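You operate a simulated robot arm through the tools that you are given. There is no shell and no other tool.

Carry out the task below with a simulated robot arm. There is one attempt and no reset: what you move stays moved.

Task
Set the power unit for light work: flow 80 %, pressure switch 120 bar, oiler 10 drops.
Fine: selector to OFF first and back to AUTO after.

The check looks at the end state, three seconds after you hand in, the way a careful person would. Anything else that was tipped, shoved, dropped, spilled or broken makes it a failure.

Robot
A 6-joint arm with a two-finger gripper, fixed in place. Base frame: the origin is on the floor under the middle of its stand, x ahead of it, y to its left, z up. Readings come in m, rad, newtons and seconds.
It reaches about 1.572 m from its shoulder. Its first joint turns from -2.897 to 2.897 rad. Payload 2.45 kg.
The tool frame sits at the grasp point between the pads (the TCP): z along the fingers, y along the line on which they close. The tips reach 0.02 m beyond it. The gripper opens to 0.14 m; its body begins 0.168 m behind the TCP.
Orientation is told as [roll, pitch, yaw] about the base's x, y, z axes, in that order, counted from this pose: with the fingers straight down and closing along the base's y, the tool's x points along the base's -x, its y along +y and its z along -z.

Tools
- The arm moves only by the tool servo_tool. Its arguments are lists of equal length, an entry for each row: "travel": the shift along the tool's x, y, z in m, a list of three; "delta_rot": the turn, a rotation vector about the tool's x, y, z in rad, a list of three; "hand": the opening, from 0 (shut) to 1 (fully open). In form: {"travel": [[dx, dy, dz], ...], "delta_rot": [[ax, ay, az], ...], "hand": [hand, ...]}. A call has 1 to 20 rows; each row shifts and turns the commanded pose from where the row before left it, along the tool's axes as they then stand. Rows are played at 5 a second. More than 0.05 m and 0.15 rad between two rows, or a gripper value outside its range, and nothing of the call is played. Where a pose cannot be reached the arm comes as near as it can. A force on the tool above 90 N (or 10 N above the force at the start of the call, whichever is more), or a blocked arm, ends the call early, and 0.2 s more pass. The fingers move at their own pace (about 0.045 m/s each) and stop on an object; they squeeze with about 41 N. The grip force told is the motor's: it shows also when the fingers shut on nothing. Time passes only in rows, and 0.2 s behind the last, so rows that do not move let the fingers close. The reply holds the time, the measured pose of the TCP, the force on the tool along the base axes, the opening and the grip force, in the units named above and with some noise, with the torque about the TCP (base axes, N m) and any sound that the robot's microphone picked up, and new pictures: "show" is both (left out), scene, wrist or none.
- Cameras (640 x 400 px; columns grow to the right, rows downward): "scene" is fixed at [0.0495, 0.6501, 1.217]; the picture's right is [-0.38, -0.92, 0.00], its down [-0.31, 0.13, -0.94] and it looks along [0.87, -0.36, -0.34] (base axes); focal length 314 px, centre (320, 200). "wrist" rides on the gripper at [0.078, 0.011, -0.209] in the tool frame; the picture's right is [-0.14, 0.99, 0.00], its down [-0.92, -0.13, -0.37] and it looks along [-0.36, -0.05, 0.93] (tool axes); focal length 280 px, centre (320, 200). There is no depth. A picture from a camera that has moved, and an enlarged one, comes with that camera's place and axes in the base frame and with its lens.
- close_up(camera, box): a new picture of the part [left, top, right, bottom] of that camera's present view, enlarged. No time passes.
- job_done(): hands the job in; it is judged then, once.

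Places have to be worked out from the pictures, the camera data and where the tool is seen. Open the gripper and draw the arm clear of the work before you hand the job in, unless the task says otherwise.

The tools are called after ">>>" as name(argument=value, ...) on one line, values as JSON. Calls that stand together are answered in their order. servo_tool: Moves the arm, as the interface text tells. Its arguments: {"type":"object","properties":{"travel":{"type":"array","items":{"type":"array","items":{"type":"number"}}},"delta_rot":{"type":"array","items":{"type":"array","items":{"type":"number"}}},"hand":{"type":"array","items":{"type":"number"}},"show":{"type":"string","enum":["both","scene","wrist","none"]}},"required":["travel","delta_rot","hand"]} The other tools are called the same way: close_up (camera, box) takes an enlarged picture of a part of a camera's view; job_done () hands the job in.

At the start:

```text
clock: 0.0
tcp_pos: [0.6163, 0.2361, 1.0474]
tool_rot: [0.003, 0.0, 0.001]
ft_force: [-0.5, 0.4, -0.8]
wrist_torque: [0.0, -0.02, -0.02]
opening: 0.1399
grasp_force: 0.1
```

scene: 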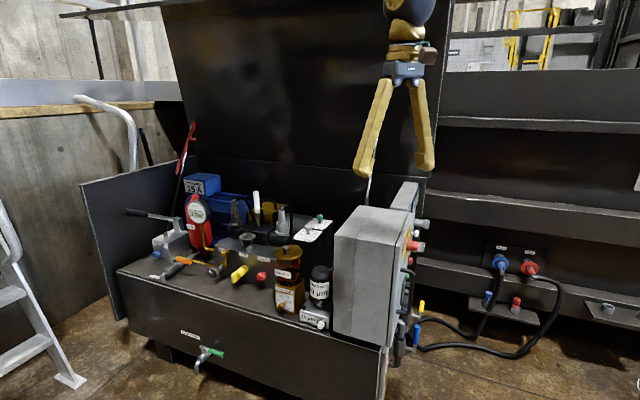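
wrist: 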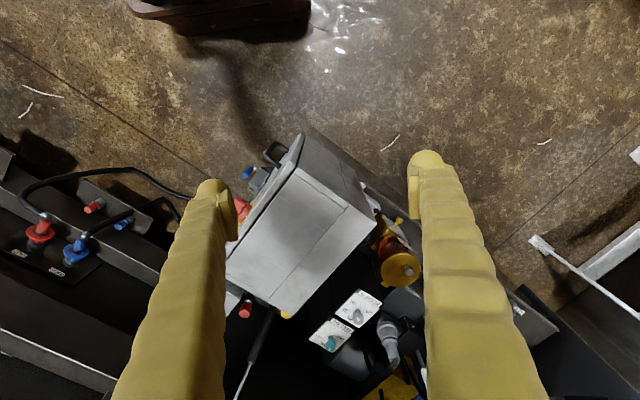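

I start by taking enlarged views of the power unit to identify the controls.

>>> close_up(camera="scene", box=[220, 170, 340, 245])

>>> close_up(camera="scene", box=[110, 170, 270, 290])

>>> close_up(camera="scene", box=[220, 230, 350, 340])

>>> close_up(camera="scene", box=[330, 170, 450, 380])

>>> close_up(camera="wrist", box=[200, 120, 440, 400])

```text
5.33 times, centred on (280, 208) of scene
camera zoom: at [0.0495, 0.6501, 1.217], right [-0.38, -0.92, 0.0], down [-0.31, 0.13, -0.94], along [0.87, -0.36, -0.34], focal length 1677 px, centre (533, 160)
```

zoom: 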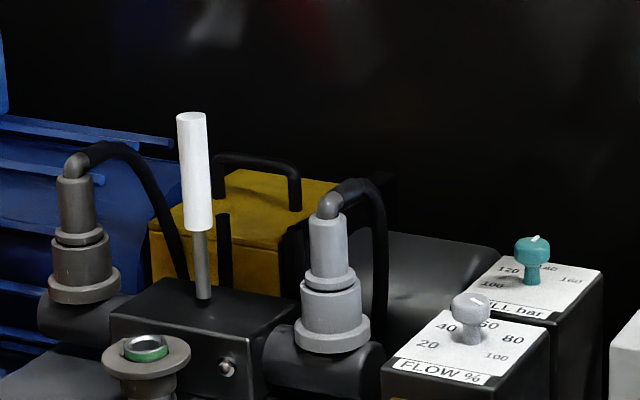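

```text
3.33 times, centred on (190, 230) of scene
camera zoom: at [0.0495, 0.6501, 1.217], right [-0.38, -0.92, 0.0], down [-0.31, 0.13, -0.94], along [0.87, -0.36, -0.34], focal length 1048 px, centre (753, 100)
```

zoom: 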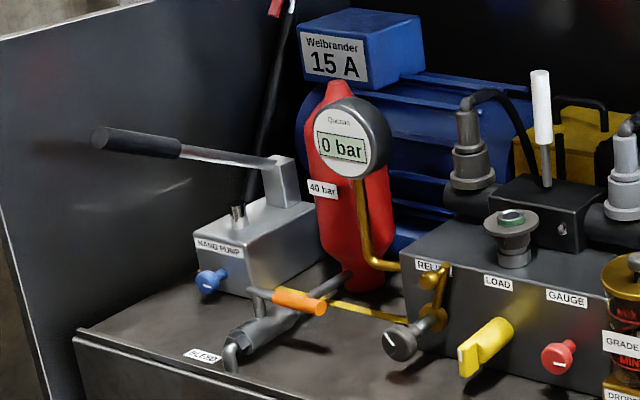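

```text
3.64 times, centred on (285, 285) of scene
camera zoom: at [0.0495, 0.6501, 1.217], right [-0.38, -0.92, 0.0], down [-0.31, 0.13, -0.94], along [0.87, -0.36, -0.34], focal length 1144 px, centre (447, -109)
```

zoom: 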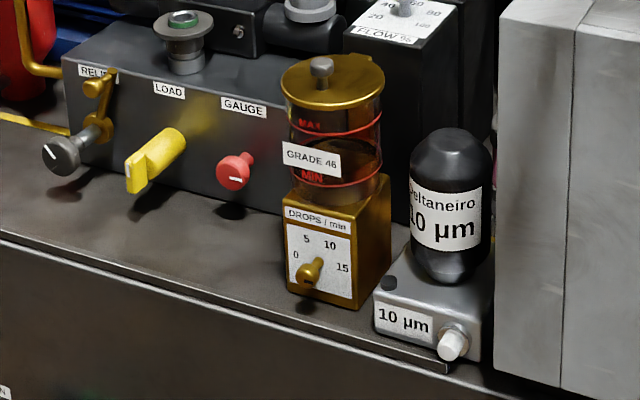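

```text
1.90 times, centred on (390, 275) of scene
camera zoom: at [0.0495, 0.6501, 1.217], right [-0.38, -0.92, 0.0], down [-0.31, 0.13, -0.94], along [0.87, -0.36, -0.34], focal length 599 px, centre (187, 57)
```

zoom: 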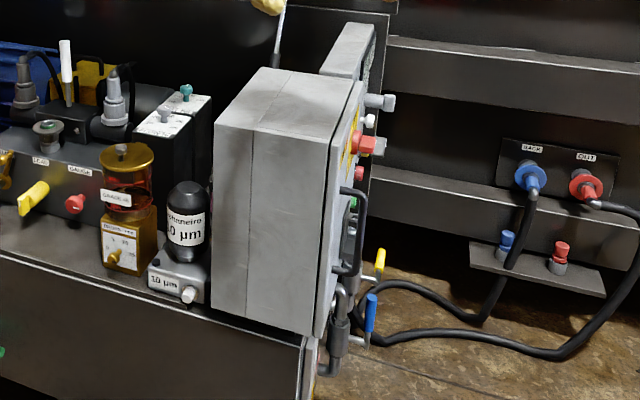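

```text
1.43 times, centred on (320, 260) of wrist
camera zoom: at [0.5389, 0.2469, 1.2567], right [0.14, 0.99, 0.0], down [0.92, -0.13, 0.37], along [0.36, -0.05, -0.93], focal length 401 px, centre (320, 114)
```

zoom: 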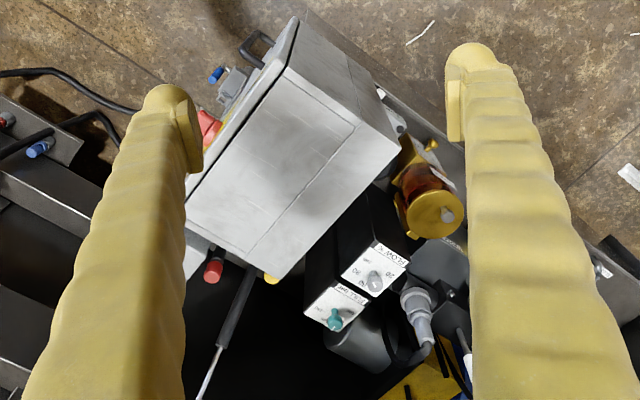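

The unit stands turned about 45°: the front with the oiler faces (-x,+y) and the cabinet panel faces (-x,-y). I judge the flow knob at about (1.08,0.27,0.70), the pressure knob at about (1.17,0.19,0.70), and the e‑stop near (0.71,0.08,0.78). I move back and turn so the wrist camera can see the cabinet panel with the selector.

>>> servo_tool(travel=[[0.0145, -0.0445, 0], [0.0145, -0.0445, 0], [0.0145, -0.0445, 0], [0.0145, -0.0445, 0], [0.0145, -0.0445, 0], [0.0145, -0.0445, 0], [0.0145, -0.0445, 0], [0.0145, -0.0445, 0], [0, 0, 0], [0, 0, 0], [0, 0, 0], [0, 0, 0], [0, 0, 0], [0, 0, 0], [0, 0, 0], [0, 0, 0], [0, 0, 0], [0, 0, 0], [0, 0, 0]], delta_rot=[[0, 0, 0], [0, 0, 0], [0, 0, 0], [0, 0, 0], [0, 0, 0], [0, 0, 0], [0, 0, 0], [0, 0, 0], [0, 0, -0.131], [0, 0, -0.131], [0, 0, -0.131], [0, 0, -0.131], [0, 0, -0.131], [0, 0, -0.131], [0, -0.12, 0], [0, -0.12, 0], [0, -0.12, 0], [0, -0.12, 0], [0, -0.12, 0]], hand=[1, 1, 1, 1, 1, 1, 1, 1, 1, 1, 1, 1, 1, 1, 1, 1, 1, 1, 1])

```text
clock: 4.0
tcp_pos: [0.4991, -0.1205, 1.0456]
tool_rot: [-0.002, -0.601, 0.786]
ft_force: [-0.3, 1.3, -0.5]
wrist_torque: [0.02, -0.01, -0.02]
opening: 0.1398
grasp_force: 0.0
camera wrist: at [0.3642, -0.2421, 1.1746], right [-0.62, 0.78, 0.08], down [0.48, 0.3, 0.83], along [0.62, 0.55, -0.56], focal length 280 px, centre (320, 200)
```

scene: 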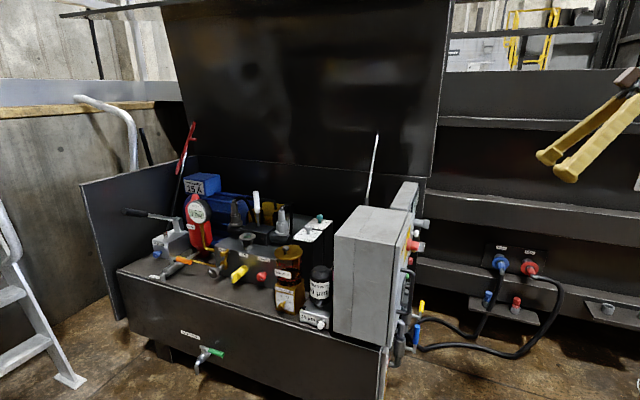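
wrist: 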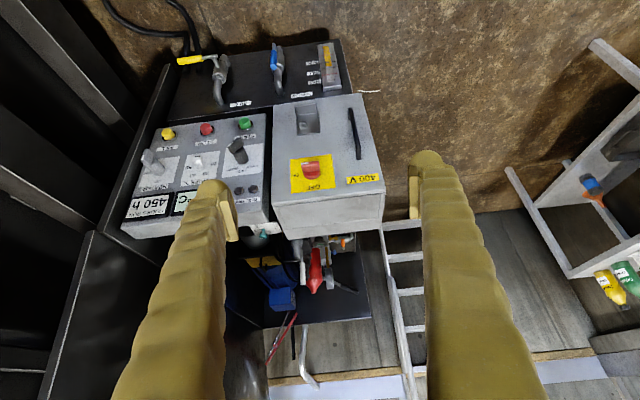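

The panel is in view (upside down). I enlarge it to read the labels.

>>> close_up(camera="wrist", box=[110, 90, 270, 240])

>>> close_up(camera="wrist", box=[250, 80, 400, 240])

>>> close_up(camera="wrist", box=[160, 30, 360, 130])

>>> close_up(camera="wrist", box=[220, 220, 380, 340])

```text
2.67 times, centred on (190, 165) of wrist
camera zoom: at [0.3642, -0.2421, 1.1746], right [-0.62, 0.78, 0.08], down [0.48, 0.3, 0.83], along [0.62, 0.55, -0.56], focal length 748 px, centre (667, 293)
```

zoom: 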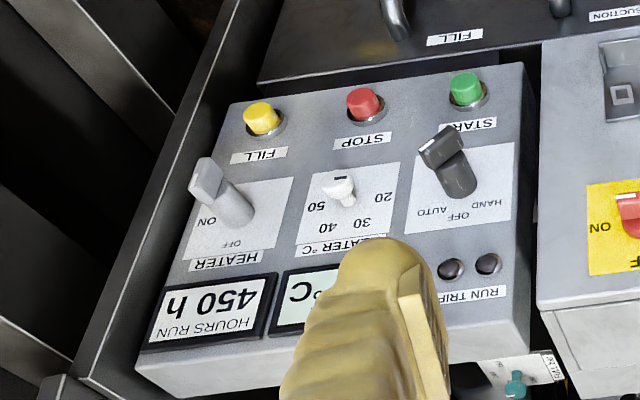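

```text
2.50 times, centred on (325, 160) of wrist
camera zoom: at [0.3642, -0.2421, 1.1746], right [-0.62, 0.78, 0.08], down [0.48, 0.3, 0.83], along [0.62, 0.55, -0.56], focal length 701 px, centre (308, 300)
```

zoom: 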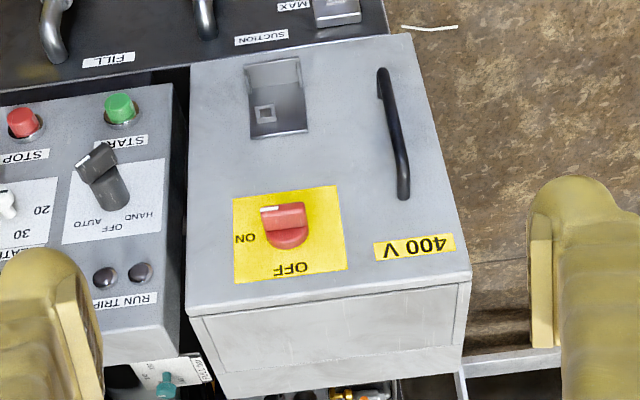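

```text
3.20 times, centred on (260, 80) of wrist
camera zoom: at [0.3642, -0.2421, 1.1746], right [-0.62, 0.78, 0.08], down [0.48, 0.3, 0.83], along [0.62, 0.55, -0.56], focal length 897 px, centre (512, 584)
```

zoom: 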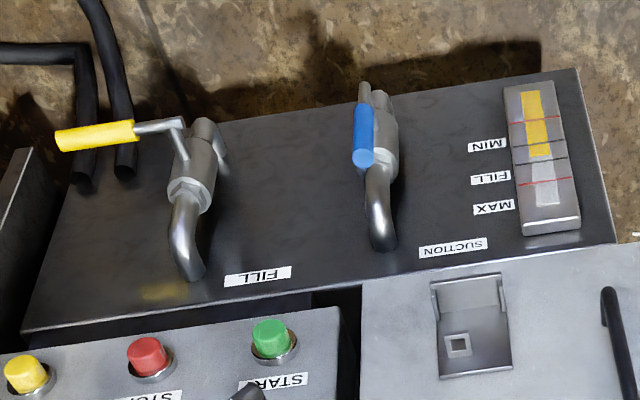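

```text
3.33 times, centred on (300, 280) of wrist
camera zoom: at [0.3642, -0.2421, 1.1746], right [-0.62, 0.78, 0.08], down [0.48, 0.3, 0.83], along [0.62, 0.55, -0.56], focal length 935 px, centre (387, -67)
```

zoom: 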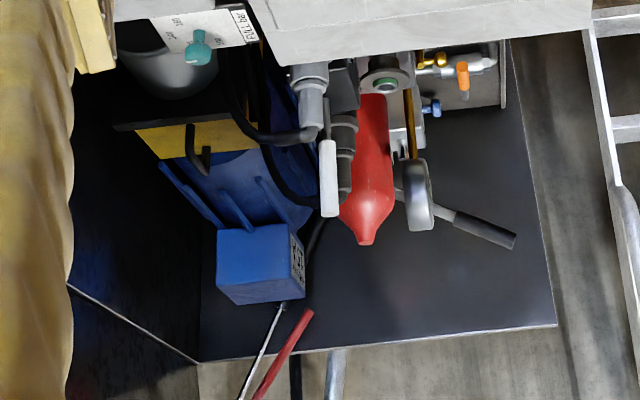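

The HAND/OFF/AUTO selector is the black wing knob at roughly (0.86,-0.07,0.66) on the control panel. The red ON/OFF is the main switch, which I leave alone. I tilt further and go in front of the panel, staying about 0.13 m off, for a square view.

>>> servo_tool(travel=[[0, 0, 0], [0, 0, 0], [0, 0, 0], [0, 0, 0], [0, 0, 0], [0.0305, -0.0214, 0.0269], [0.0305, -0.0214, 0.0269], [0.0305, -0.0214, 0.0269], [0.0305, -0.0214, 0.0269], [0.0305, -0.0214, 0.0269], [0.0305, -0.0214, 0.0269], [0.0305, -0.0214, 0.0269], [0.0305, -0.0214, 0.0269]], delta_rot=[[0, -0.12, 0], [0, -0.12, 0], [0, -0.12, 0], [0, -0.12, 0], [0, -0.12, 0], [0, 0, 0], [0, 0, 0], [0, 0, 0], [0, 0, 0], [0, 0, 0], [0, 0, 0], [0, 0, 0], [0, 0, 0]], hand=[1, 1, 1, 1, 1, 1, 1, 1, 1, 1, 1, 1, 1])

```text
clock: 6.8
tcp_pos: [0.7137, -0.1723, 0.7589]
tool_rot: [0.028, -1.196, 0.762]
ft_force: [0.0, 0.0, 0.9]
wrist_torque: [-0.03, 0.0, 0.01]
opening: 0.1402
grasp_force: 0.1
out of reach, approached as far as the arm can: row 12, 13
camera wrist: at [0.5503, -0.3238, 0.7635], right [-0.67, 0.73, 0.14], down [0.09, -0.1, 0.99], along [0.74, 0.67, 0.0], focal length 280 px, centre (320, 200)
```

scene: 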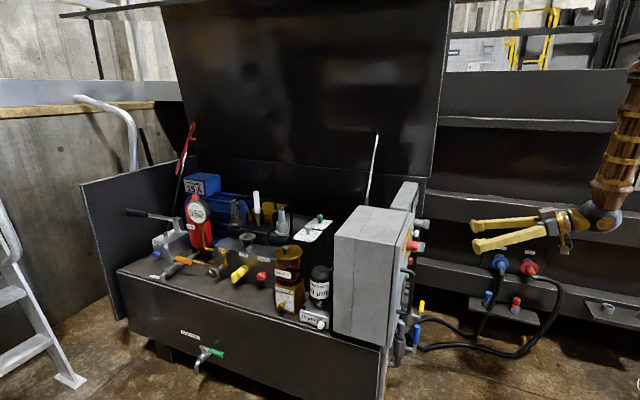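
wrist: 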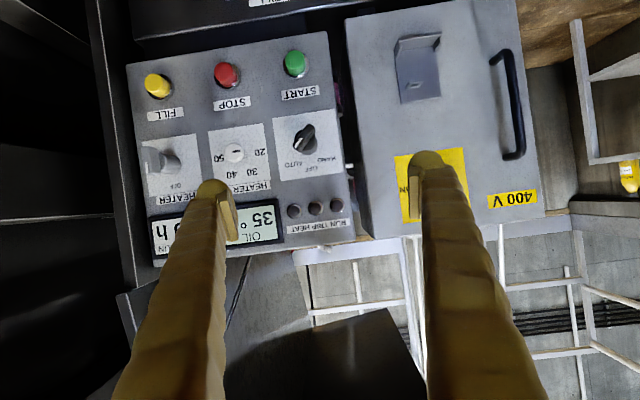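

The reach ended a little early, but the view is good. I enlarge the selector.

>>> close_up(camera="wrist", box=[260, 100, 360, 190])

>>> close_up(camera="wrist", box=[120, 40, 370, 260])

>>> close_up(camera="scene", box=[460, 30, 640, 290])

```text
4.44 times, centred on (310, 145) of wrist
camera zoom: at [0.5503, -0.3238, 0.7635], right [-0.67, 0.73, 0.14], down [0.09, -0.1, 0.99], along [0.74, 0.67, 0.0], focal length 1246 px, centre (364, 444)
```

zoom: 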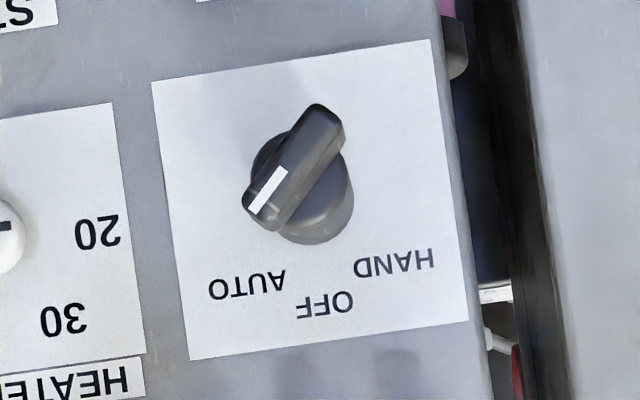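

```text
1.82 times, centred on (245, 150) of wrist
camera zoom: at [0.5503, -0.3238, 0.7635], right [-0.67, 0.73, 0.14], down [0.09, -0.1, 0.99], along [0.74, 0.67, 0.0], focal length 510 px, centre (456, 291)
```

zoom: 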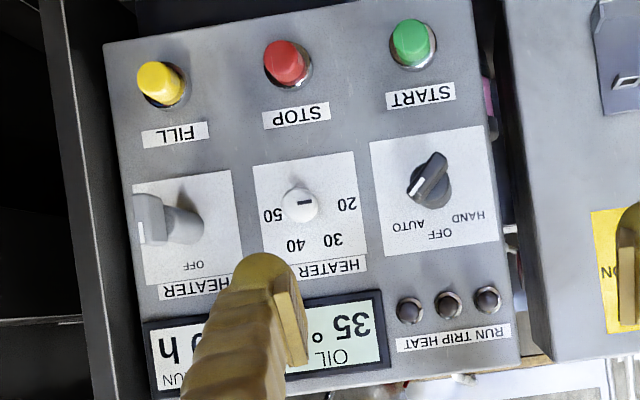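

```text
1.54 times, centred on (550, 160) of scene
camera zoom: at [0.0495, 0.6501, 1.217], right [-0.38, -0.92, 0.0], down [-0.31, 0.13, -0.94], along [0.87, -0.36, -0.34], focal length 484 px, centre (-34, 262)
```

zoom: 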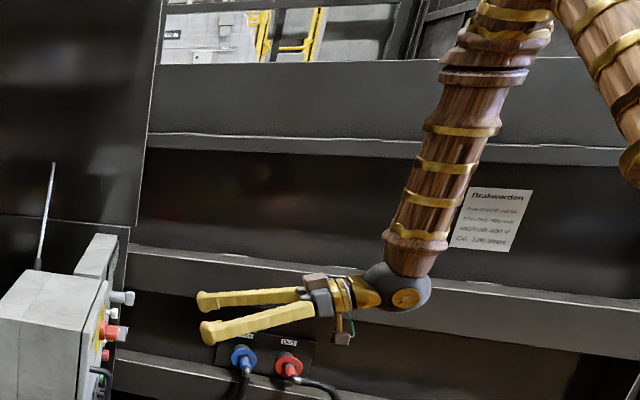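

The selector wing points to AUTO, 45° up-right. I place its top face at about (0.845,-0.070,0.676), standing some 6 cm off a panel whose inward normal is about (0.675,0.726,0). I try coming closer and lower with the same tilt to see whether the arm reaches.

>>> servo_tool(travel=[[0.0133, -0.0056, 0.023], [0.0133, -0.0056, 0.023], [0.0133, -0.0056, 0.023], [0.0133, -0.0056, 0.023]], delta_rot=[[0, 0, 0], [0, 0, 0], [0, 0, 0], [0, 0, 0]], hand=[1, 1, 1, 1])

```text
clock: 7.8
tcp_pos: [0.7961, -0.154, 0.6952]
tool_rot: [0.027, -1.199, 0.764]
ft_force: [0.5, -1.2, 0.4]
wrist_torque: [0.01, -0.02, 0.03]
opening: 0.1402
grasp_force: 0.0
out of reach, approached as far as the arm can: row 1, 2, 3, 4
camera wrist: at [0.633, -0.3044, 0.6982], right [-0.67, 0.73, 0.14], down [0.09, -0.1, 0.99], along [0.74, 0.67, 0.0], focal length 280 px, centre (320, 200)
```

scene: 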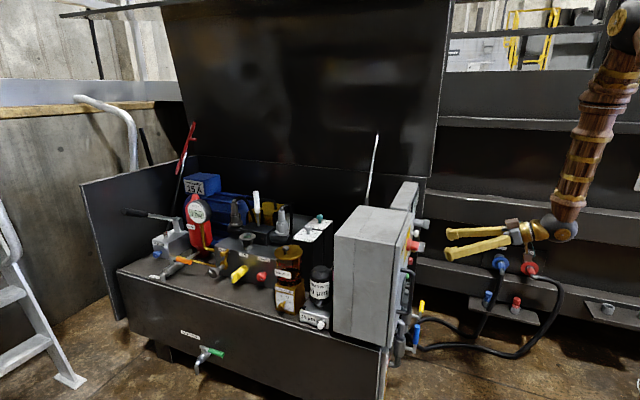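
wrist: 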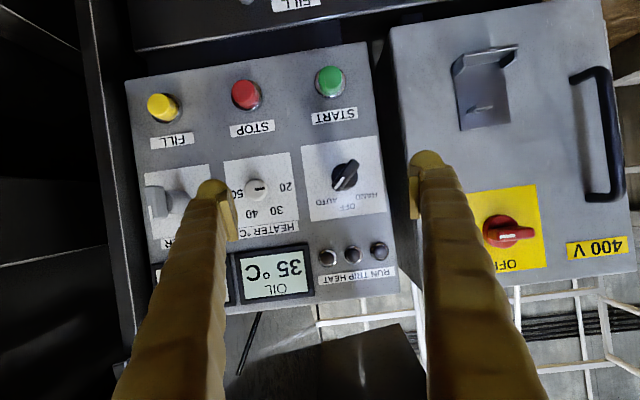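

The arm seems limited in how far it can fold, since the tool is pushed outward from the shoulder. A tool tilted down and toward +y at the knob should therefore reach. I enlarge the new view to refine the knob position.

>>> close_up(camera="wrist", box=[290, 130, 390, 230])

>>> close_up(camera="wrist", box=[120, 30, 400, 310])

```text
4.00 times, centred on (340, 180) of wrist
camera zoom: at [0.633, -0.3044, 0.6982], right [-0.67, 0.73, 0.14], down [0.09, -0.1, 0.99], along [0.74, 0.67, 0.0], focal length 1122 px, centre (240, 280)
```

zoom: 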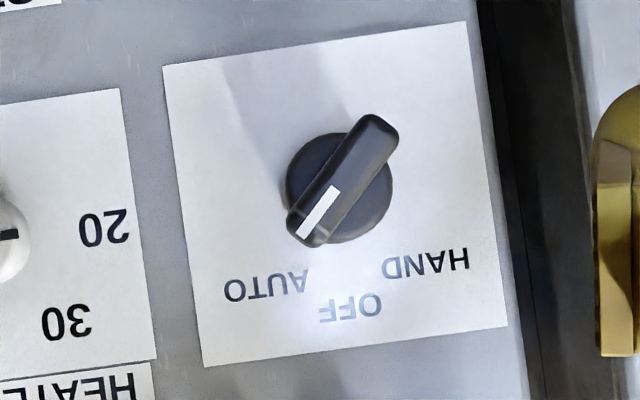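

```text
1.43 times, centred on (260, 170) of wrist
camera zoom: at [0.633, -0.3044, 0.6982], right [-0.67, 0.73, 0.14], down [0.09, -0.1, 0.99], along [0.74, 0.67, 0.0], focal length 401 px, centre (406, 243)
```

zoom: 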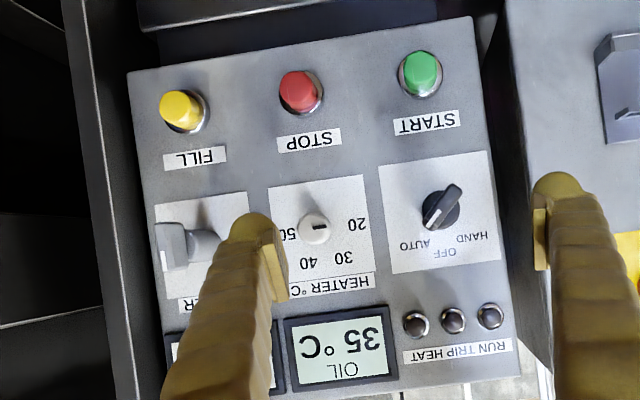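

The new view confirms the wing top at about (0.845,-0.069,0.675) with panel normal yaw of about 46°. I turn the tool to straddle the wing (closing line across it, tilted 25° in the wing's plane), with the opening halved, while still about 9 cm off.

>>> servo_tool(travel=[[0, 0, 0], [0, 0, 0], [0, 0, 0], [0, 0, 0], [0, 0, 0], [0, 0, 0], [0, 0, 0]], delta_rot=[[-0.0528, 0.0111, 0.118], [-0.0528, 0.0111, 0.118], [-0.0528, 0.0111, 0.118], [-0.0528, 0.0111, 0.118], [-0.0528, 0.0111, 0.118], [-0.0528, 0.0111, 0.118], [0, 0, 0]], hand=[0.5, 0.5, 0.5, 0.5, 0.5, 0.5, 0.5])

```text
clock: 9.4
tcp_pos: [0.7976, -0.1541, 0.695]
tool_rot: [1.17, -0.702, -0.184]
ft_force: [0.3, 0.9, 0.7]
wrist_torque: [-0.02, 0.0, 0.0]
opening: 0.07
grasp_force: 0.1
camera wrist: at [0.6465, -0.3171, 0.7152], right [-0.4, 0.47, 0.78], down [0.6, -0.51, 0.62], along [0.69, 0.72, -0.08], focal length 280 px, centre (320, 200)
```

scene: 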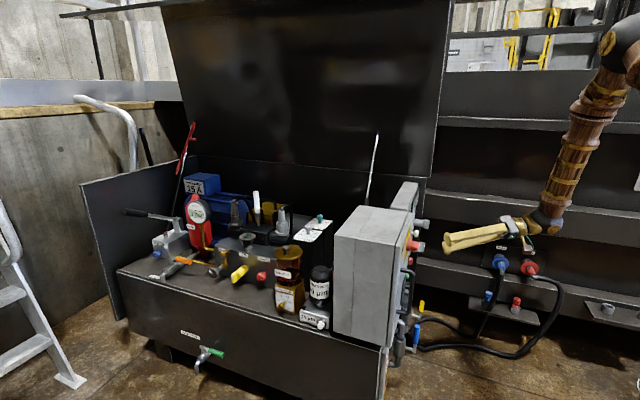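
wrist: 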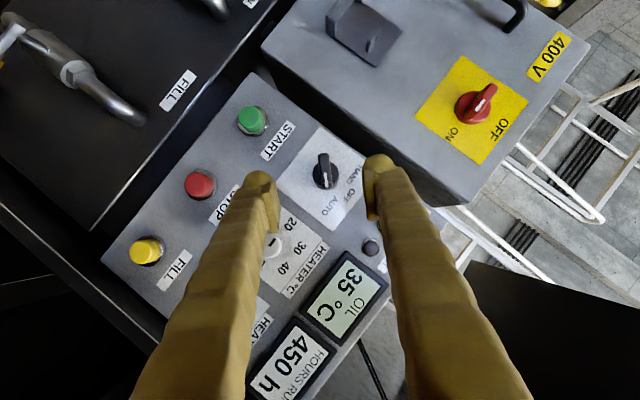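

The pose was reached. I zoom on the wing between the fingers to check its alignment with the pads.

>>> close_up(camera="wrist", box=[260, 120, 400, 250])

```text
3.08 times, centred on (330, 185) of wrist
camera zoom: at [0.6465, -0.3171, 0.7152], right [-0.4, 0.47, 0.78], down [0.6, -0.51, 0.62], along [0.69, 0.72, -0.08], focal length 863 px, centre (289, 246)
```

zoom: 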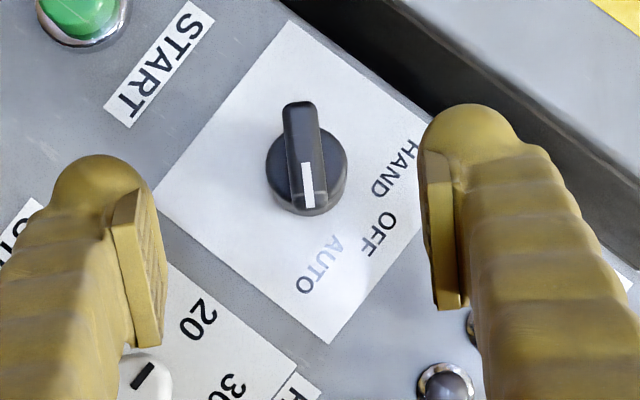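

The wing top sits at about (0.845,-0.068,0.674), and its axis is within about 3° of the pad planes. I close in along the finger direction most of the way with the lateral correction, then check again.

>>> servo_tool(travel=[[-0.016, 0.0034, 0.02], [0, 0, 0.03], [0, 0, 0.03]], delta_rot=[[0, 0, 0], [0, 0, 0], [0, 0, 0]], hand=[0.5, 0.5, 0.5], show="wrist")

>>> close_up(camera="wrist", box=[220, 100, 420, 260])

```text
clock: 10.2
tcp_pos: [0.8428, -0.0865, 0.6844]
tool_rot: [1.166, -0.704, -0.187]
ft_force: [-0.7, 0.0, 0.5]
wrist_torque: [0.03, -0.01, -0.02]
opening: 0.0701
grasp_force: 0.1
camera wrist: at [0.6916, -0.2488, 0.705], right [-0.4, 0.47, 0.78], down [0.6, -0.51, 0.62], along [0.69, 0.72, -0.08], focal length 280 px, centre (320, 200)
```

wrist: 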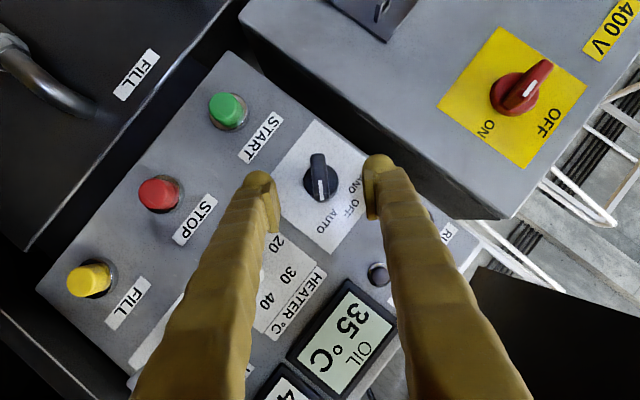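

```text
2.50 times, centred on (320, 180) of wrist
camera zoom: at [0.6916, -0.2488, 0.705], right [-0.4, 0.47, 0.78], down [0.6, -0.51, 0.62], along [0.69, 0.72, -0.08], focal length 701 px, centre (320, 250)
```

zoom: 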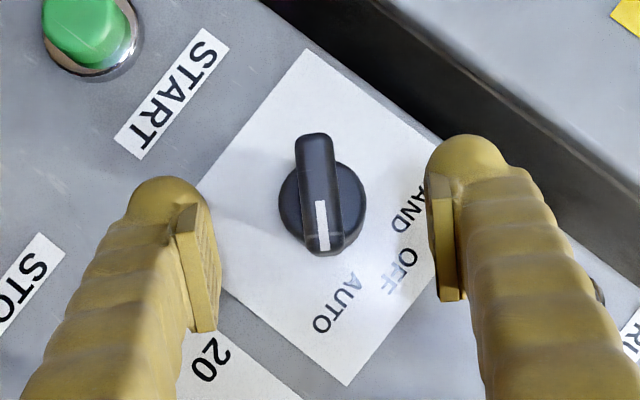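

The wing is centred between the pads, about 1.5 cm ahead of the grasp point and about 9 mm toward the camera side. I advance so the pads straddle the wing, still open.

>>> servo_tool(travel=[[0.009, 0.0007, 0.008], [0, 0, 0.008]], delta_rot=[[0, 0, 0], [0, 0, 0]], hand=[0.5, 0.5], show="wrist")

>>> close_up(camera="wrist", box=[240, 120, 400, 260])

```text
clock: 10.8
tcp_pos: [0.8405, -0.0702, 0.6741]
tool_rot: [1.167, -0.703, -0.184]
ft_force: [-0.4, -0.2, 0.2]
wrist_torque: [-0.01, 0.05, -0.02]
opening: 0.0702
grasp_force: 0.0
camera wrist: at [0.6899, -0.2333, 0.6936], right [-0.41, 0.47, 0.78], down [0.6, -0.51, 0.62], along [0.69, 0.72, -0.08], focal length 280 px, centre (320, 200)
```

wrist: 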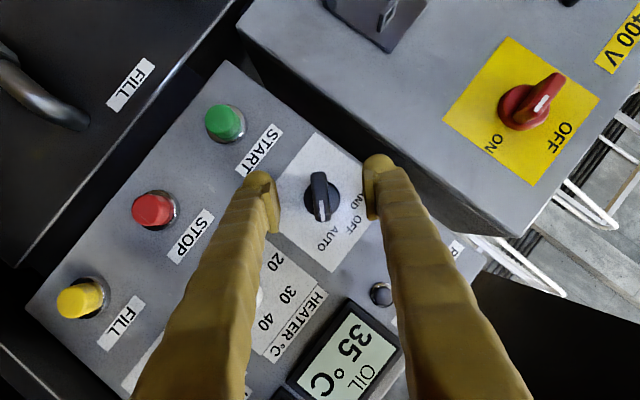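

```text
2.86 times, centred on (320, 190) of wrist
camera zoom: at [0.6899, -0.2333, 0.6936], right [-0.41, 0.47, 0.78], down [0.6, -0.51, 0.62], along [0.69, 0.72, -0.08], focal length 801 px, centre (320, 229)
```

zoom: 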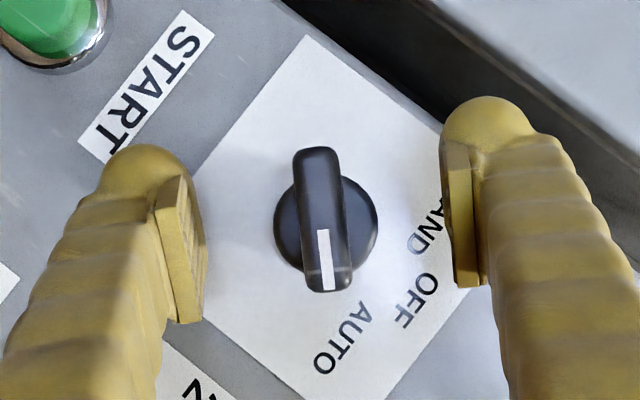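

The pads are level with the wing's top and well centred. I advance another 6 mm straight toward the panel and close the fingers on the wing.

>>> servo_tool(travel=[[-0.0025, 0, 0.0055], [0, 0, 0], [0, 0, 0], [0, 0, 0], [0, 0, 0], [0, 0, 0]], delta_rot=[[0, 0, 0], [0, 0, 0], [0, 0, 0], [0, 0, 0], [0, 0, 0], [0, 0, 0]], hand=[0.5, 0.3, 0.15, 0.05, 0.0, 0.0], show="wrist")

>>> close_up(camera="wrist", box=[240, 120, 400, 260])

```text
clock: 12.2
tcp_pos: [0.8447, -0.0661, 0.6749]
tool_rot: [1.169, -0.702, -0.184]
ft_force: [8.0, -0.3, -6.2]
wrist_torque: [-0.08, 0.09, -0.09]
opening: 0.0305
grasp_force: 44.8
camera wrist: at [0.6937, -0.2291, 0.6941], right [-0.41, 0.47, 0.78], down [0.6, -0.51, 0.62], along [0.69, 0.72, -0.08], focal length 280 px, centre (320, 200)
```

wrist: 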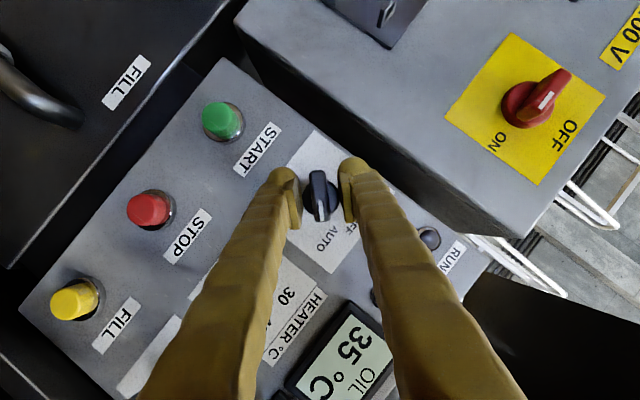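

```text
2.86 times, centred on (320, 190) of wrist
camera zoom: at [0.6937, -0.2291, 0.6941], right [-0.41, 0.47, 0.78], down [0.6, -0.51, 0.62], along [0.69, 0.72, -0.08], focal length 801 px, centre (320, 229)
```

zoom: 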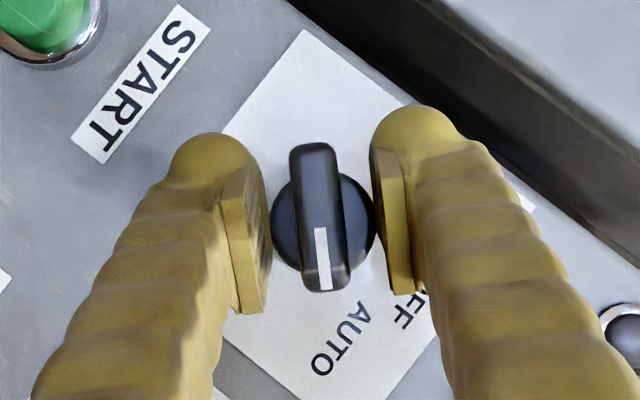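

The fingers closed on the round base (30 mm) instead of the wing. I open slightly, back off about 9 mm, and close again on the wing.

>>> servo_tool(travel=[[0, 0, 0], [0, 0, 0], [0.0038, 0, -0.0082], [0, 0, 0], [0, 0, 0], [0, 0, 0], [0, 0, 0]], delta_rot=[[0, 0, 0], [0, 0, 0], [0, 0, 0], [0, 0, 0], [0, 0, 0], [0, 0, 0], [0, 0, 0]], hand=[0.35, 0.35, 0.35, 0.2, 0.1, 0.0, 0.0], show="wrist")

>>> close_up(camera="wrist", box=[240, 120, 400, 260])

```text
clock: 13.8
tcp_pos: [0.837, -0.0736, 0.6728]
tool_rot: [1.167, -0.703, -0.185]
ft_force: [-35.1, -40.2, 4.6]
wrist_torque: [0.3, -0.3, -0.18]
opening: 0.0213
grasp_force: 44.5
camera wrist: at [0.6866, -0.2371, 0.6944], right [-0.4, 0.47, 0.78], down [0.6, -0.51, 0.62], along [0.69, 0.72, -0.08], focal length 280 px, centre (320, 200)
```

wrist: 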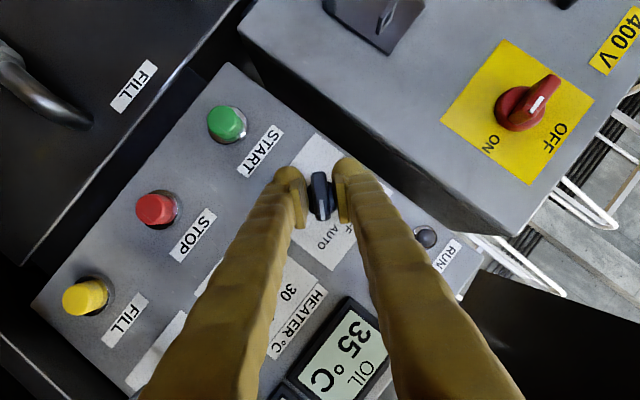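

```text
2.86 times, centred on (320, 190) of wrist
camera zoom: at [0.6866, -0.2371, 0.6944], right [-0.4, 0.47, 0.78], down [0.6, -0.51, 0.62], along [0.69, 0.72, -0.08], focal length 801 px, centre (320, 229)
```

zoom: 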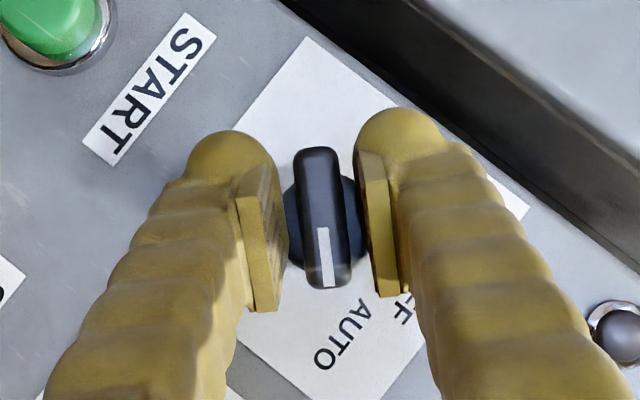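

The tips are wedging on the rim of the round base (53 N back-push), so they are still slightly too deep. I open, back off another 9 mm, and close on the wing alone.

>>> servo_tool(travel=[[0, 0, 0], [0, 0, 0], [0.0038, 0, -0.0082], [0, 0, 0], [0, 0, 0], [0, 0, 0], [0, 0, 0]], delta_rot=[[0, 0, 0], [0, 0, 0], [0, 0, 0], [0, 0, 0], [0, 0, 0], [0, 0, 0], [0, 0, 0]], hand=[0.35, 0.35, 0.35, 0.2, 0.1, 0.0, 0.0], show="wrist")

>>> close_up(camera="wrist", box=[240, 120, 400, 260])

```text
clock: 15.4
tcp_pos: [0.832, -0.0795, 0.6739]
tool_rot: [1.167, -0.704, -0.185]
ft_force: [-7.1, 6.0, 6.2]
wrist_torque: [0.03, -0.06, 0.08]
opening: 0.012
grasp_force: 36.9
camera wrist: at [0.6817, -0.2423, 0.6945], right [-0.41, 0.47, 0.78], down [0.6, -0.51, 0.62], along [0.69, 0.72, -0.08], focal length 280 px, centre (320, 200)
```

wrist: 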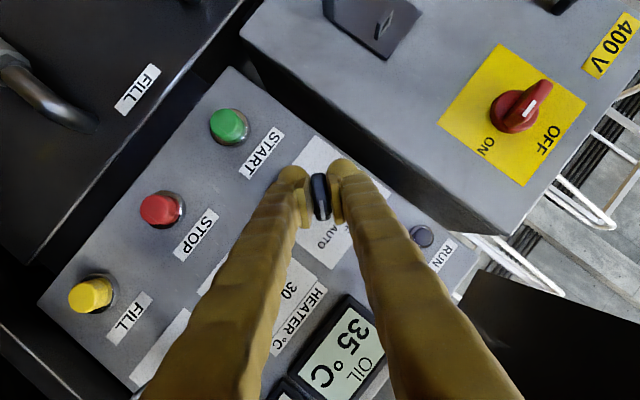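

```text
2.86 times, centred on (320, 190) of wrist
camera zoom: at [0.6817, -0.2423, 0.6945], right [-0.41, 0.47, 0.78], down [0.6, -0.51, 0.62], along [0.69, 0.72, -0.08], focal length 801 px, centre (320, 229)
```

zoom: 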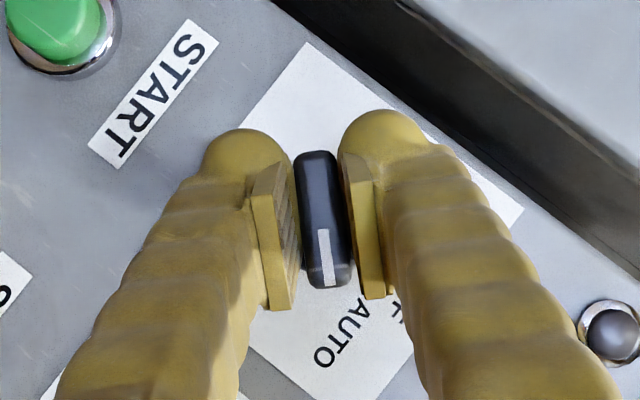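

The fingers now hold the 12 mm wing itself, and the knob axis passes through the grasp point within about 1 mm. I turn 45° counter-clockwise (seen from the front) about the panel normal, from AUTO to OFF.

>>> servo_tool(travel=[[0, 0, 0], [0, 0, 0], [0, 0, 0], [0, 0, 0], [0, 0, 0], [0, 0, 0], [0, 0, 0]], delta_rot=[[0.0553, 0.0145, -0.1186], [0.0553, 0.0145, -0.1186], [0.0553, 0.0145, -0.1186], [0.0553, 0.0145, -0.1186], [0.0553, 0.0145, -0.1186], [0.0553, 0.0145, -0.1186], [0, 0, 0]], hand=[0, 0, 0, 0, 0, 0, 0], show="wrist")

>>> close_up(camera="wrist", box=[240, 120, 400, 260])

```text
clock: 17.0
tcp_pos: [0.8334, -0.0797, 0.6738]
tool_rot: [-0.021, -1.059, 0.854]
ft_force: [25.3, -0.4, 14.6]
wrist_torque: [0.02, -0.04, -0.27]
opening: 0.012
grasp_force: 39.4
camera wrist: at [0.6767, -0.2358, 0.7094], right [-0.69, 0.72, 0.11], down [0.17, 0.02, 0.98], along [0.7, 0.7, -0.14], focal length 280 px, centre (320, 200)
```

wrist: 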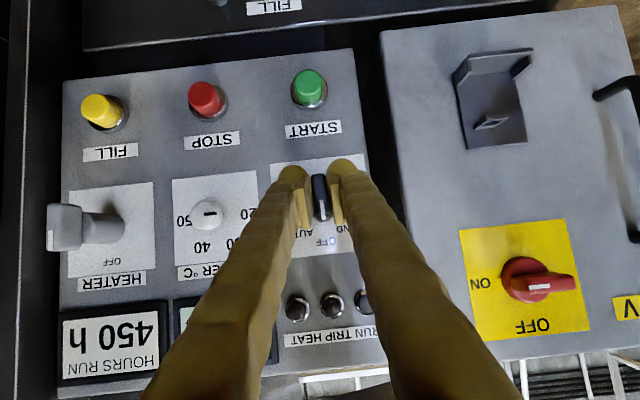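

```text
2.86 times, centred on (320, 190) of wrist
camera zoom: at [0.6767, -0.2358, 0.7094], right [-0.69, 0.72, 0.11], down [0.17, 0.02, 0.98], along [0.7, 0.7, -0.14], focal length 801 px, centre (320, 229)
```

zoom: 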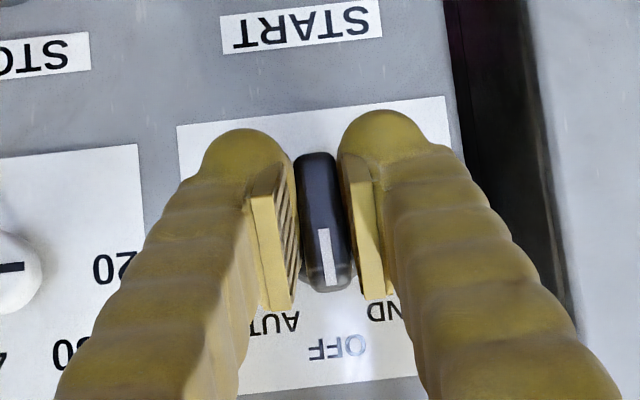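

The wing now points to OFF with the pads still on it. I open and draw straight back from the panel to check that it stays.

>>> servo_tool(travel=[[0, 0, 0], [0, 0, 0], [0.0145, 0, -0.026], [0.0145, 0, -0.026], [0.0145, 0, -0.026]], delta_rot=[[0, 0, 0], [0, 0, 0], [0, 0, 0], [0, 0, 0], [0, 0, 0]], hand=[0.4, 0.5, 0.5, 0.5, 0.5], show="wrist")

>>> close_up(camera="wrist", box=[240, 120, 400, 260])

```text
clock: 18.2
tcp_pos: [0.7718, -0.1473, 0.6741]
tool_rot: [-0.013, -1.057, 0.846]
ft_force: [0.5, 0.5, -0.4]
wrist_torque: [0.03, 0.01, 0.02]
opening: 0.0702
grasp_force: 0.1
camera wrist: at [0.6154, -0.3034, 0.7091], right [-0.69, 0.72, 0.11], down [0.18, 0.01, 0.98], along [0.7, 0.7, -0.14], focal length 280 px, centre (320, 200)
```

wrist: 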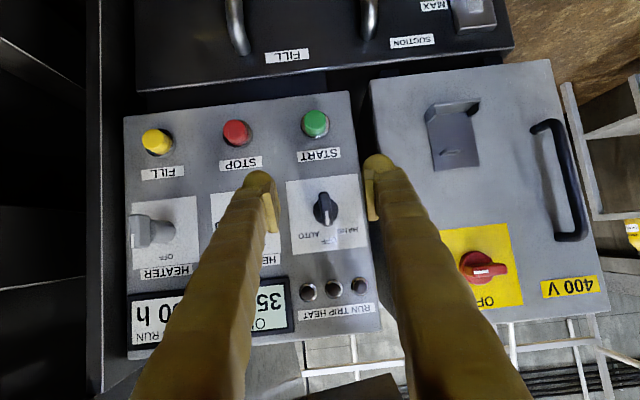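

```text
2.86 times, centred on (320, 190) of wrist
camera zoom: at [0.6154, -0.3034, 0.7091], right [-0.69, 0.72, 0.11], down [0.18, 0.01, 0.98], along [0.7, 0.7, -0.14], focal length 801 px, centre (320, 229)
```

zoom: 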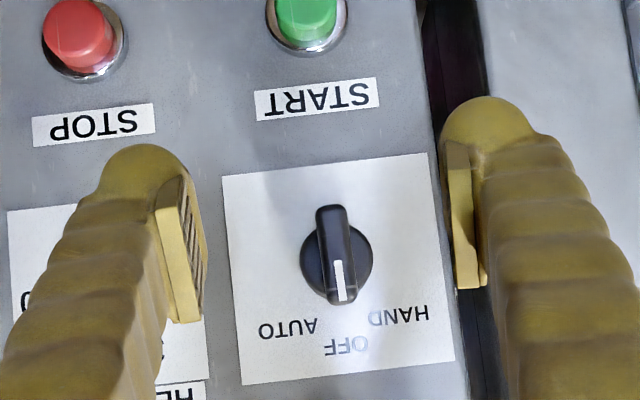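

The selector rests at OFF. Now I withdraw, bring the tool upright and rise well above the cabinet before crossing to the flow and pressure dials.

>>> servo_tool(travel=[[-0.0159, 0, -0.0396], [-0.0159, 0, -0.0396], [-0.0159, 0, -0.0396], [0, 0, 0], [0, 0, 0], [0, 0, 0], [0, 0, 0], [0, 0, 0], [0, 0, 0], [0, 0, 0], [0, 0, 0], [0, 0, -0.05], [0, 0, -0.05], [0, 0, -0.05], [0, 0, -0.05]], delta_rot=[[0, 0, 0], [0, 0, 0], [0, 0, 0], [0, 0.132, 0], [0, 0.132, 0], [0, 0.132, 0], [0, 0.132, 0], [0, 0.132, 0], [0, 0.132, 0], [0, 0.132, 0], [0, 0.132, 0], [0, 0, 0], [0, 0, 0], [0, 0, 0], [0, 0, 0]], hand=[0.5, 0.5, 0.5, 0.5, 0.5, 0.5, 0.5, 0.5, 0.5, 0.5, 0.5, 0.5, 0.5, 0.5, 0.5])

```text
clock: 21.4
tcp_pos: [0.7155, -0.2048, 0.9747]
tool_rot: [-0.008, -0.002, 0.833]
ft_force: [-0.1, -0.5, -0.1]
wrist_torque: [0.04, 0.02, -0.02]
opening: 0.0698
grasp_force: 0.0
camera wrist: at [0.6545, -0.2539, 1.1838], right [-0.64, 0.77, -0.01], down [0.71, 0.6, 0.37], along [0.29, 0.23, -0.93], focal length 280 px, centre (320, 200)
```

scene: 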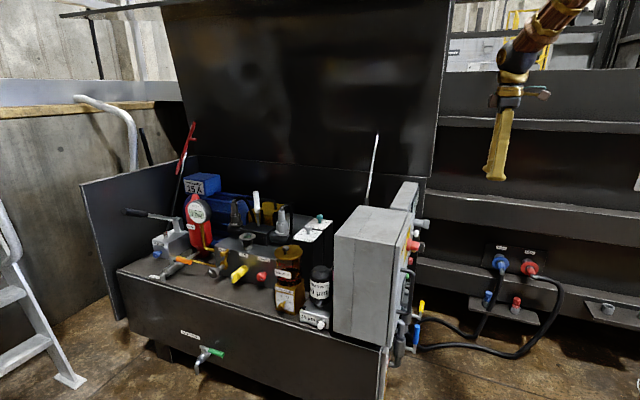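
wrist: 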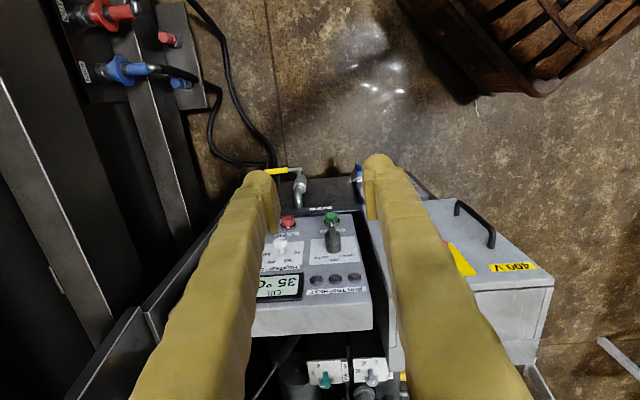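

Tool is upright and clear. The thin hood strut stands near (0.96,0.09), so I route around it: first over toward +y, then forward to above the flow dial.

>>> servo_tool(travel=[[-0.0273, 0.0359, -0.00375], [-0.0273, 0.0359, -0.00375], [-0.0273, 0.0359, -0.00375], [-0.0273, 0.0359, -0.00375], [-0.0273, 0.0359, -0.00375], [-0.0273, 0.0359, -0.00375], [-0.0273, 0.0359, -0.00375], [-0.0273, 0.0359, -0.00375], [-0.0378, -0.0248, 0], [-0.0378, -0.0248, 0], [-0.0378, -0.0248, 0], [-0.0378, -0.0248, 0], [-0.0378, -0.0248, 0], [-0.0378, -0.0248, 0], [-0.0378, -0.0248, 0], [-0.0378, -0.0248, 0]], delta_rot=[[0, 0, 0], [0, 0, 0], [0, 0, 0], [0, 0, 0], [0, 0, 0], [0, 0, 0], [0, 0, 0], [0, 0, 0], [0, 0, 0], [0, 0, 0], [0, 0, 0], [0, 0, 0], [0, 0, 0], [0, 0, 0], [0, 0, 0], [0, 0, 0]], hand=[0.5, 0.5, 0.5, 0.5, 0.5, 0.5, 0.5, 0.5, 0.5, 0.5, 0.5, 0.5, 0.5, 0.5, 0.5, 0.5])

```text
clock: 24.8
tcp_pos: [1.0, 0.2425, 1.0065]
tool_rot: [-0.009, -0.002, 0.834]
ft_force: [-0.1, -0.2, 1.3]
wrist_torque: [0.02, -0.04, 0.03]
opening: 0.0699
grasp_force: 0.1
camera wrist: at [0.938, 0.193, 1.2161], right [-0.64, 0.77, -0.01], down [0.71, 0.6, 0.37], along [0.29, 0.23, -0.93], focal length 280 px, centre (320, 200)
```

scene: 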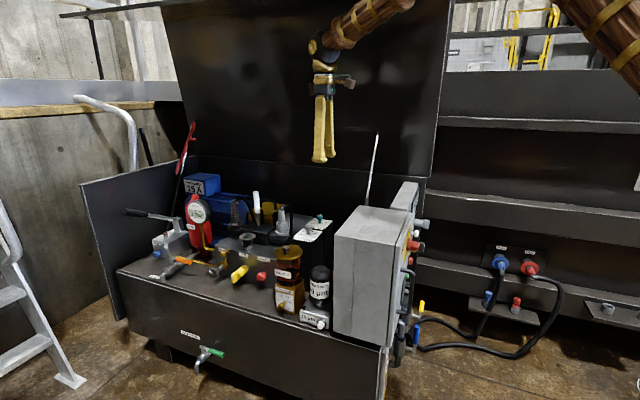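
wrist: 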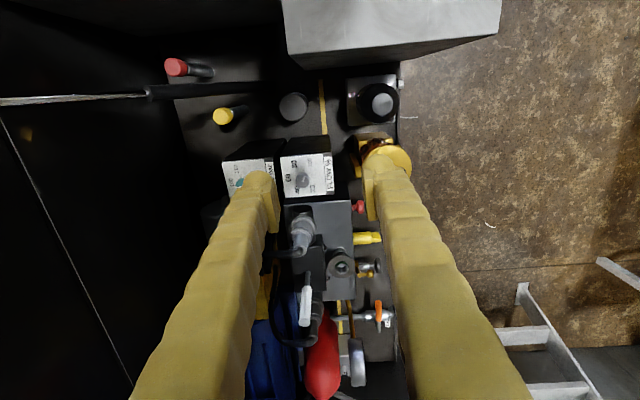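

>>> close_up(camera="wrist", box=[220, 130, 360, 220])

>>> close_up(camera="scene", box=[285, 205, 345, 245])

```text
4.44 times, centred on (290, 175) of wrist
camera zoom: at [0.938, 0.193, 1.2161], right [-0.64, 0.77, -0.01], down [0.71, 0.6, 0.37], along [0.29, 0.23, -0.93], focal length 1246 px, centre (453, 311)
```

zoom: 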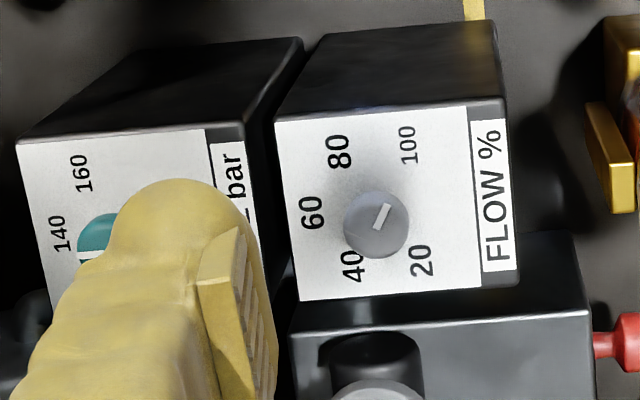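

```text
10.00 times, centred on (315, 225) of scene
camera zoom: at [0.0495, 0.6501, 1.217], right [-0.38, -0.92, 0.0], down [-0.31, 0.13, -0.94], along [0.87, -0.36, -0.34], focal length 3145 px, centre (370, -50)
```

zoom: 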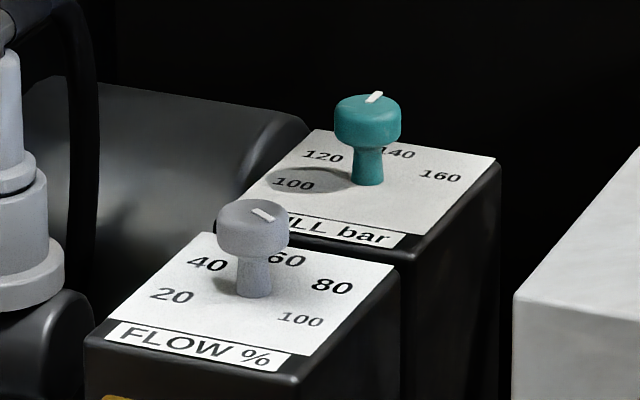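

Flow knob (round head, about 27 mm) stands near (1.089,0.269), top z≈0.706, pointer at about 100; scale steps are 60° per 20 %. The pressure pointer is near 140. I go above the flow knob, yawed so the fingers clear the grey connector on its +y side, and look again.

>>> servo_tool(travel=[[0, 0, 0], [0, 0, 0], [0, 0, 0], [-0.0227, -0.00485, 0.033], [-0.0227, -0.00485, 0.033], [-0.0227, -0.00485, 0.033], [-0.0227, -0.00485, 0.033], [0, 0, 0.033]], delta_rot=[[0, 0, 0.111], [0, 0, 0.111], [0, 0, 0.112], [0, 0, 0], [0, 0, 0], [0, 0, 0], [0, 0, 0], [0, 0, 0]], hand=[0.5, 0.5, 0.5, 0.5, 0.5, 0.5, 0.5, 0.5])

>>> close_up(camera="wrist", box=[220, 120, 420, 260])

```text
clock: 26.6
tcp_pos: [1.0911, 0.2674, 0.8394]
tool_rot: [-0.007, -0.007, 0.5]
ft_force: [1.2, -0.3, 0.6]
wrist_torque: [0.02, -0.01, 0.0]
opening: 0.07
grasp_force: 0.2
camera wrist: at [1.0154, 0.2401, 1.0493], right [-0.35, 0.94, -0.01], down [0.87, 0.33, 0.38], along [0.35, 0.13, -0.93], focal length 280 px, centre (320, 200)
```

scene: 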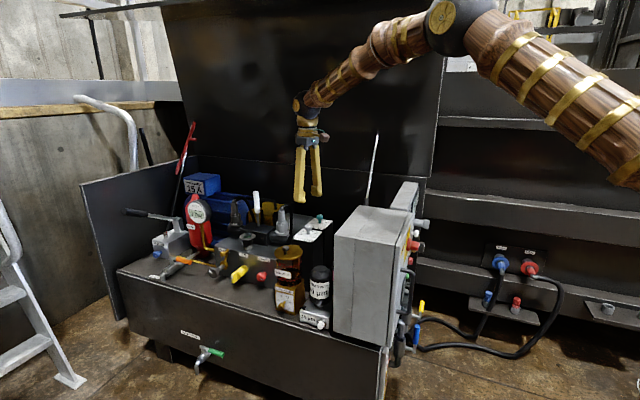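
wrist: 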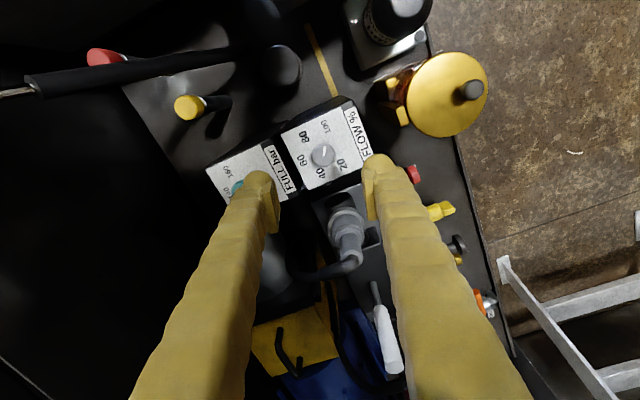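

```text
2.86 times, centred on (320, 190) of wrist
camera zoom: at [1.0154, 0.2401, 1.0493], right [-0.35, 0.94, -0.01], down [0.87, 0.33, 0.38], along [0.35, 0.13, -0.93], focal length 801 px, centre (320, 229)
```

zoom: 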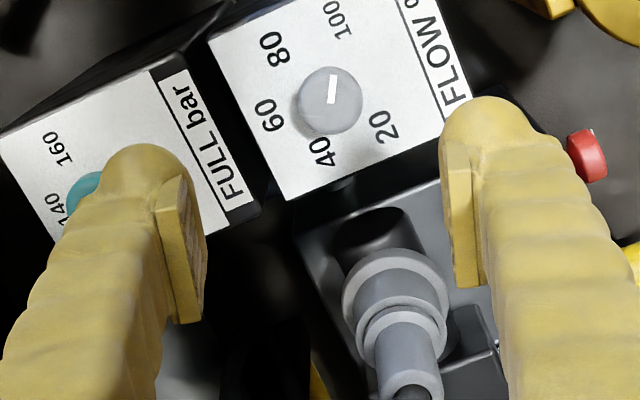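

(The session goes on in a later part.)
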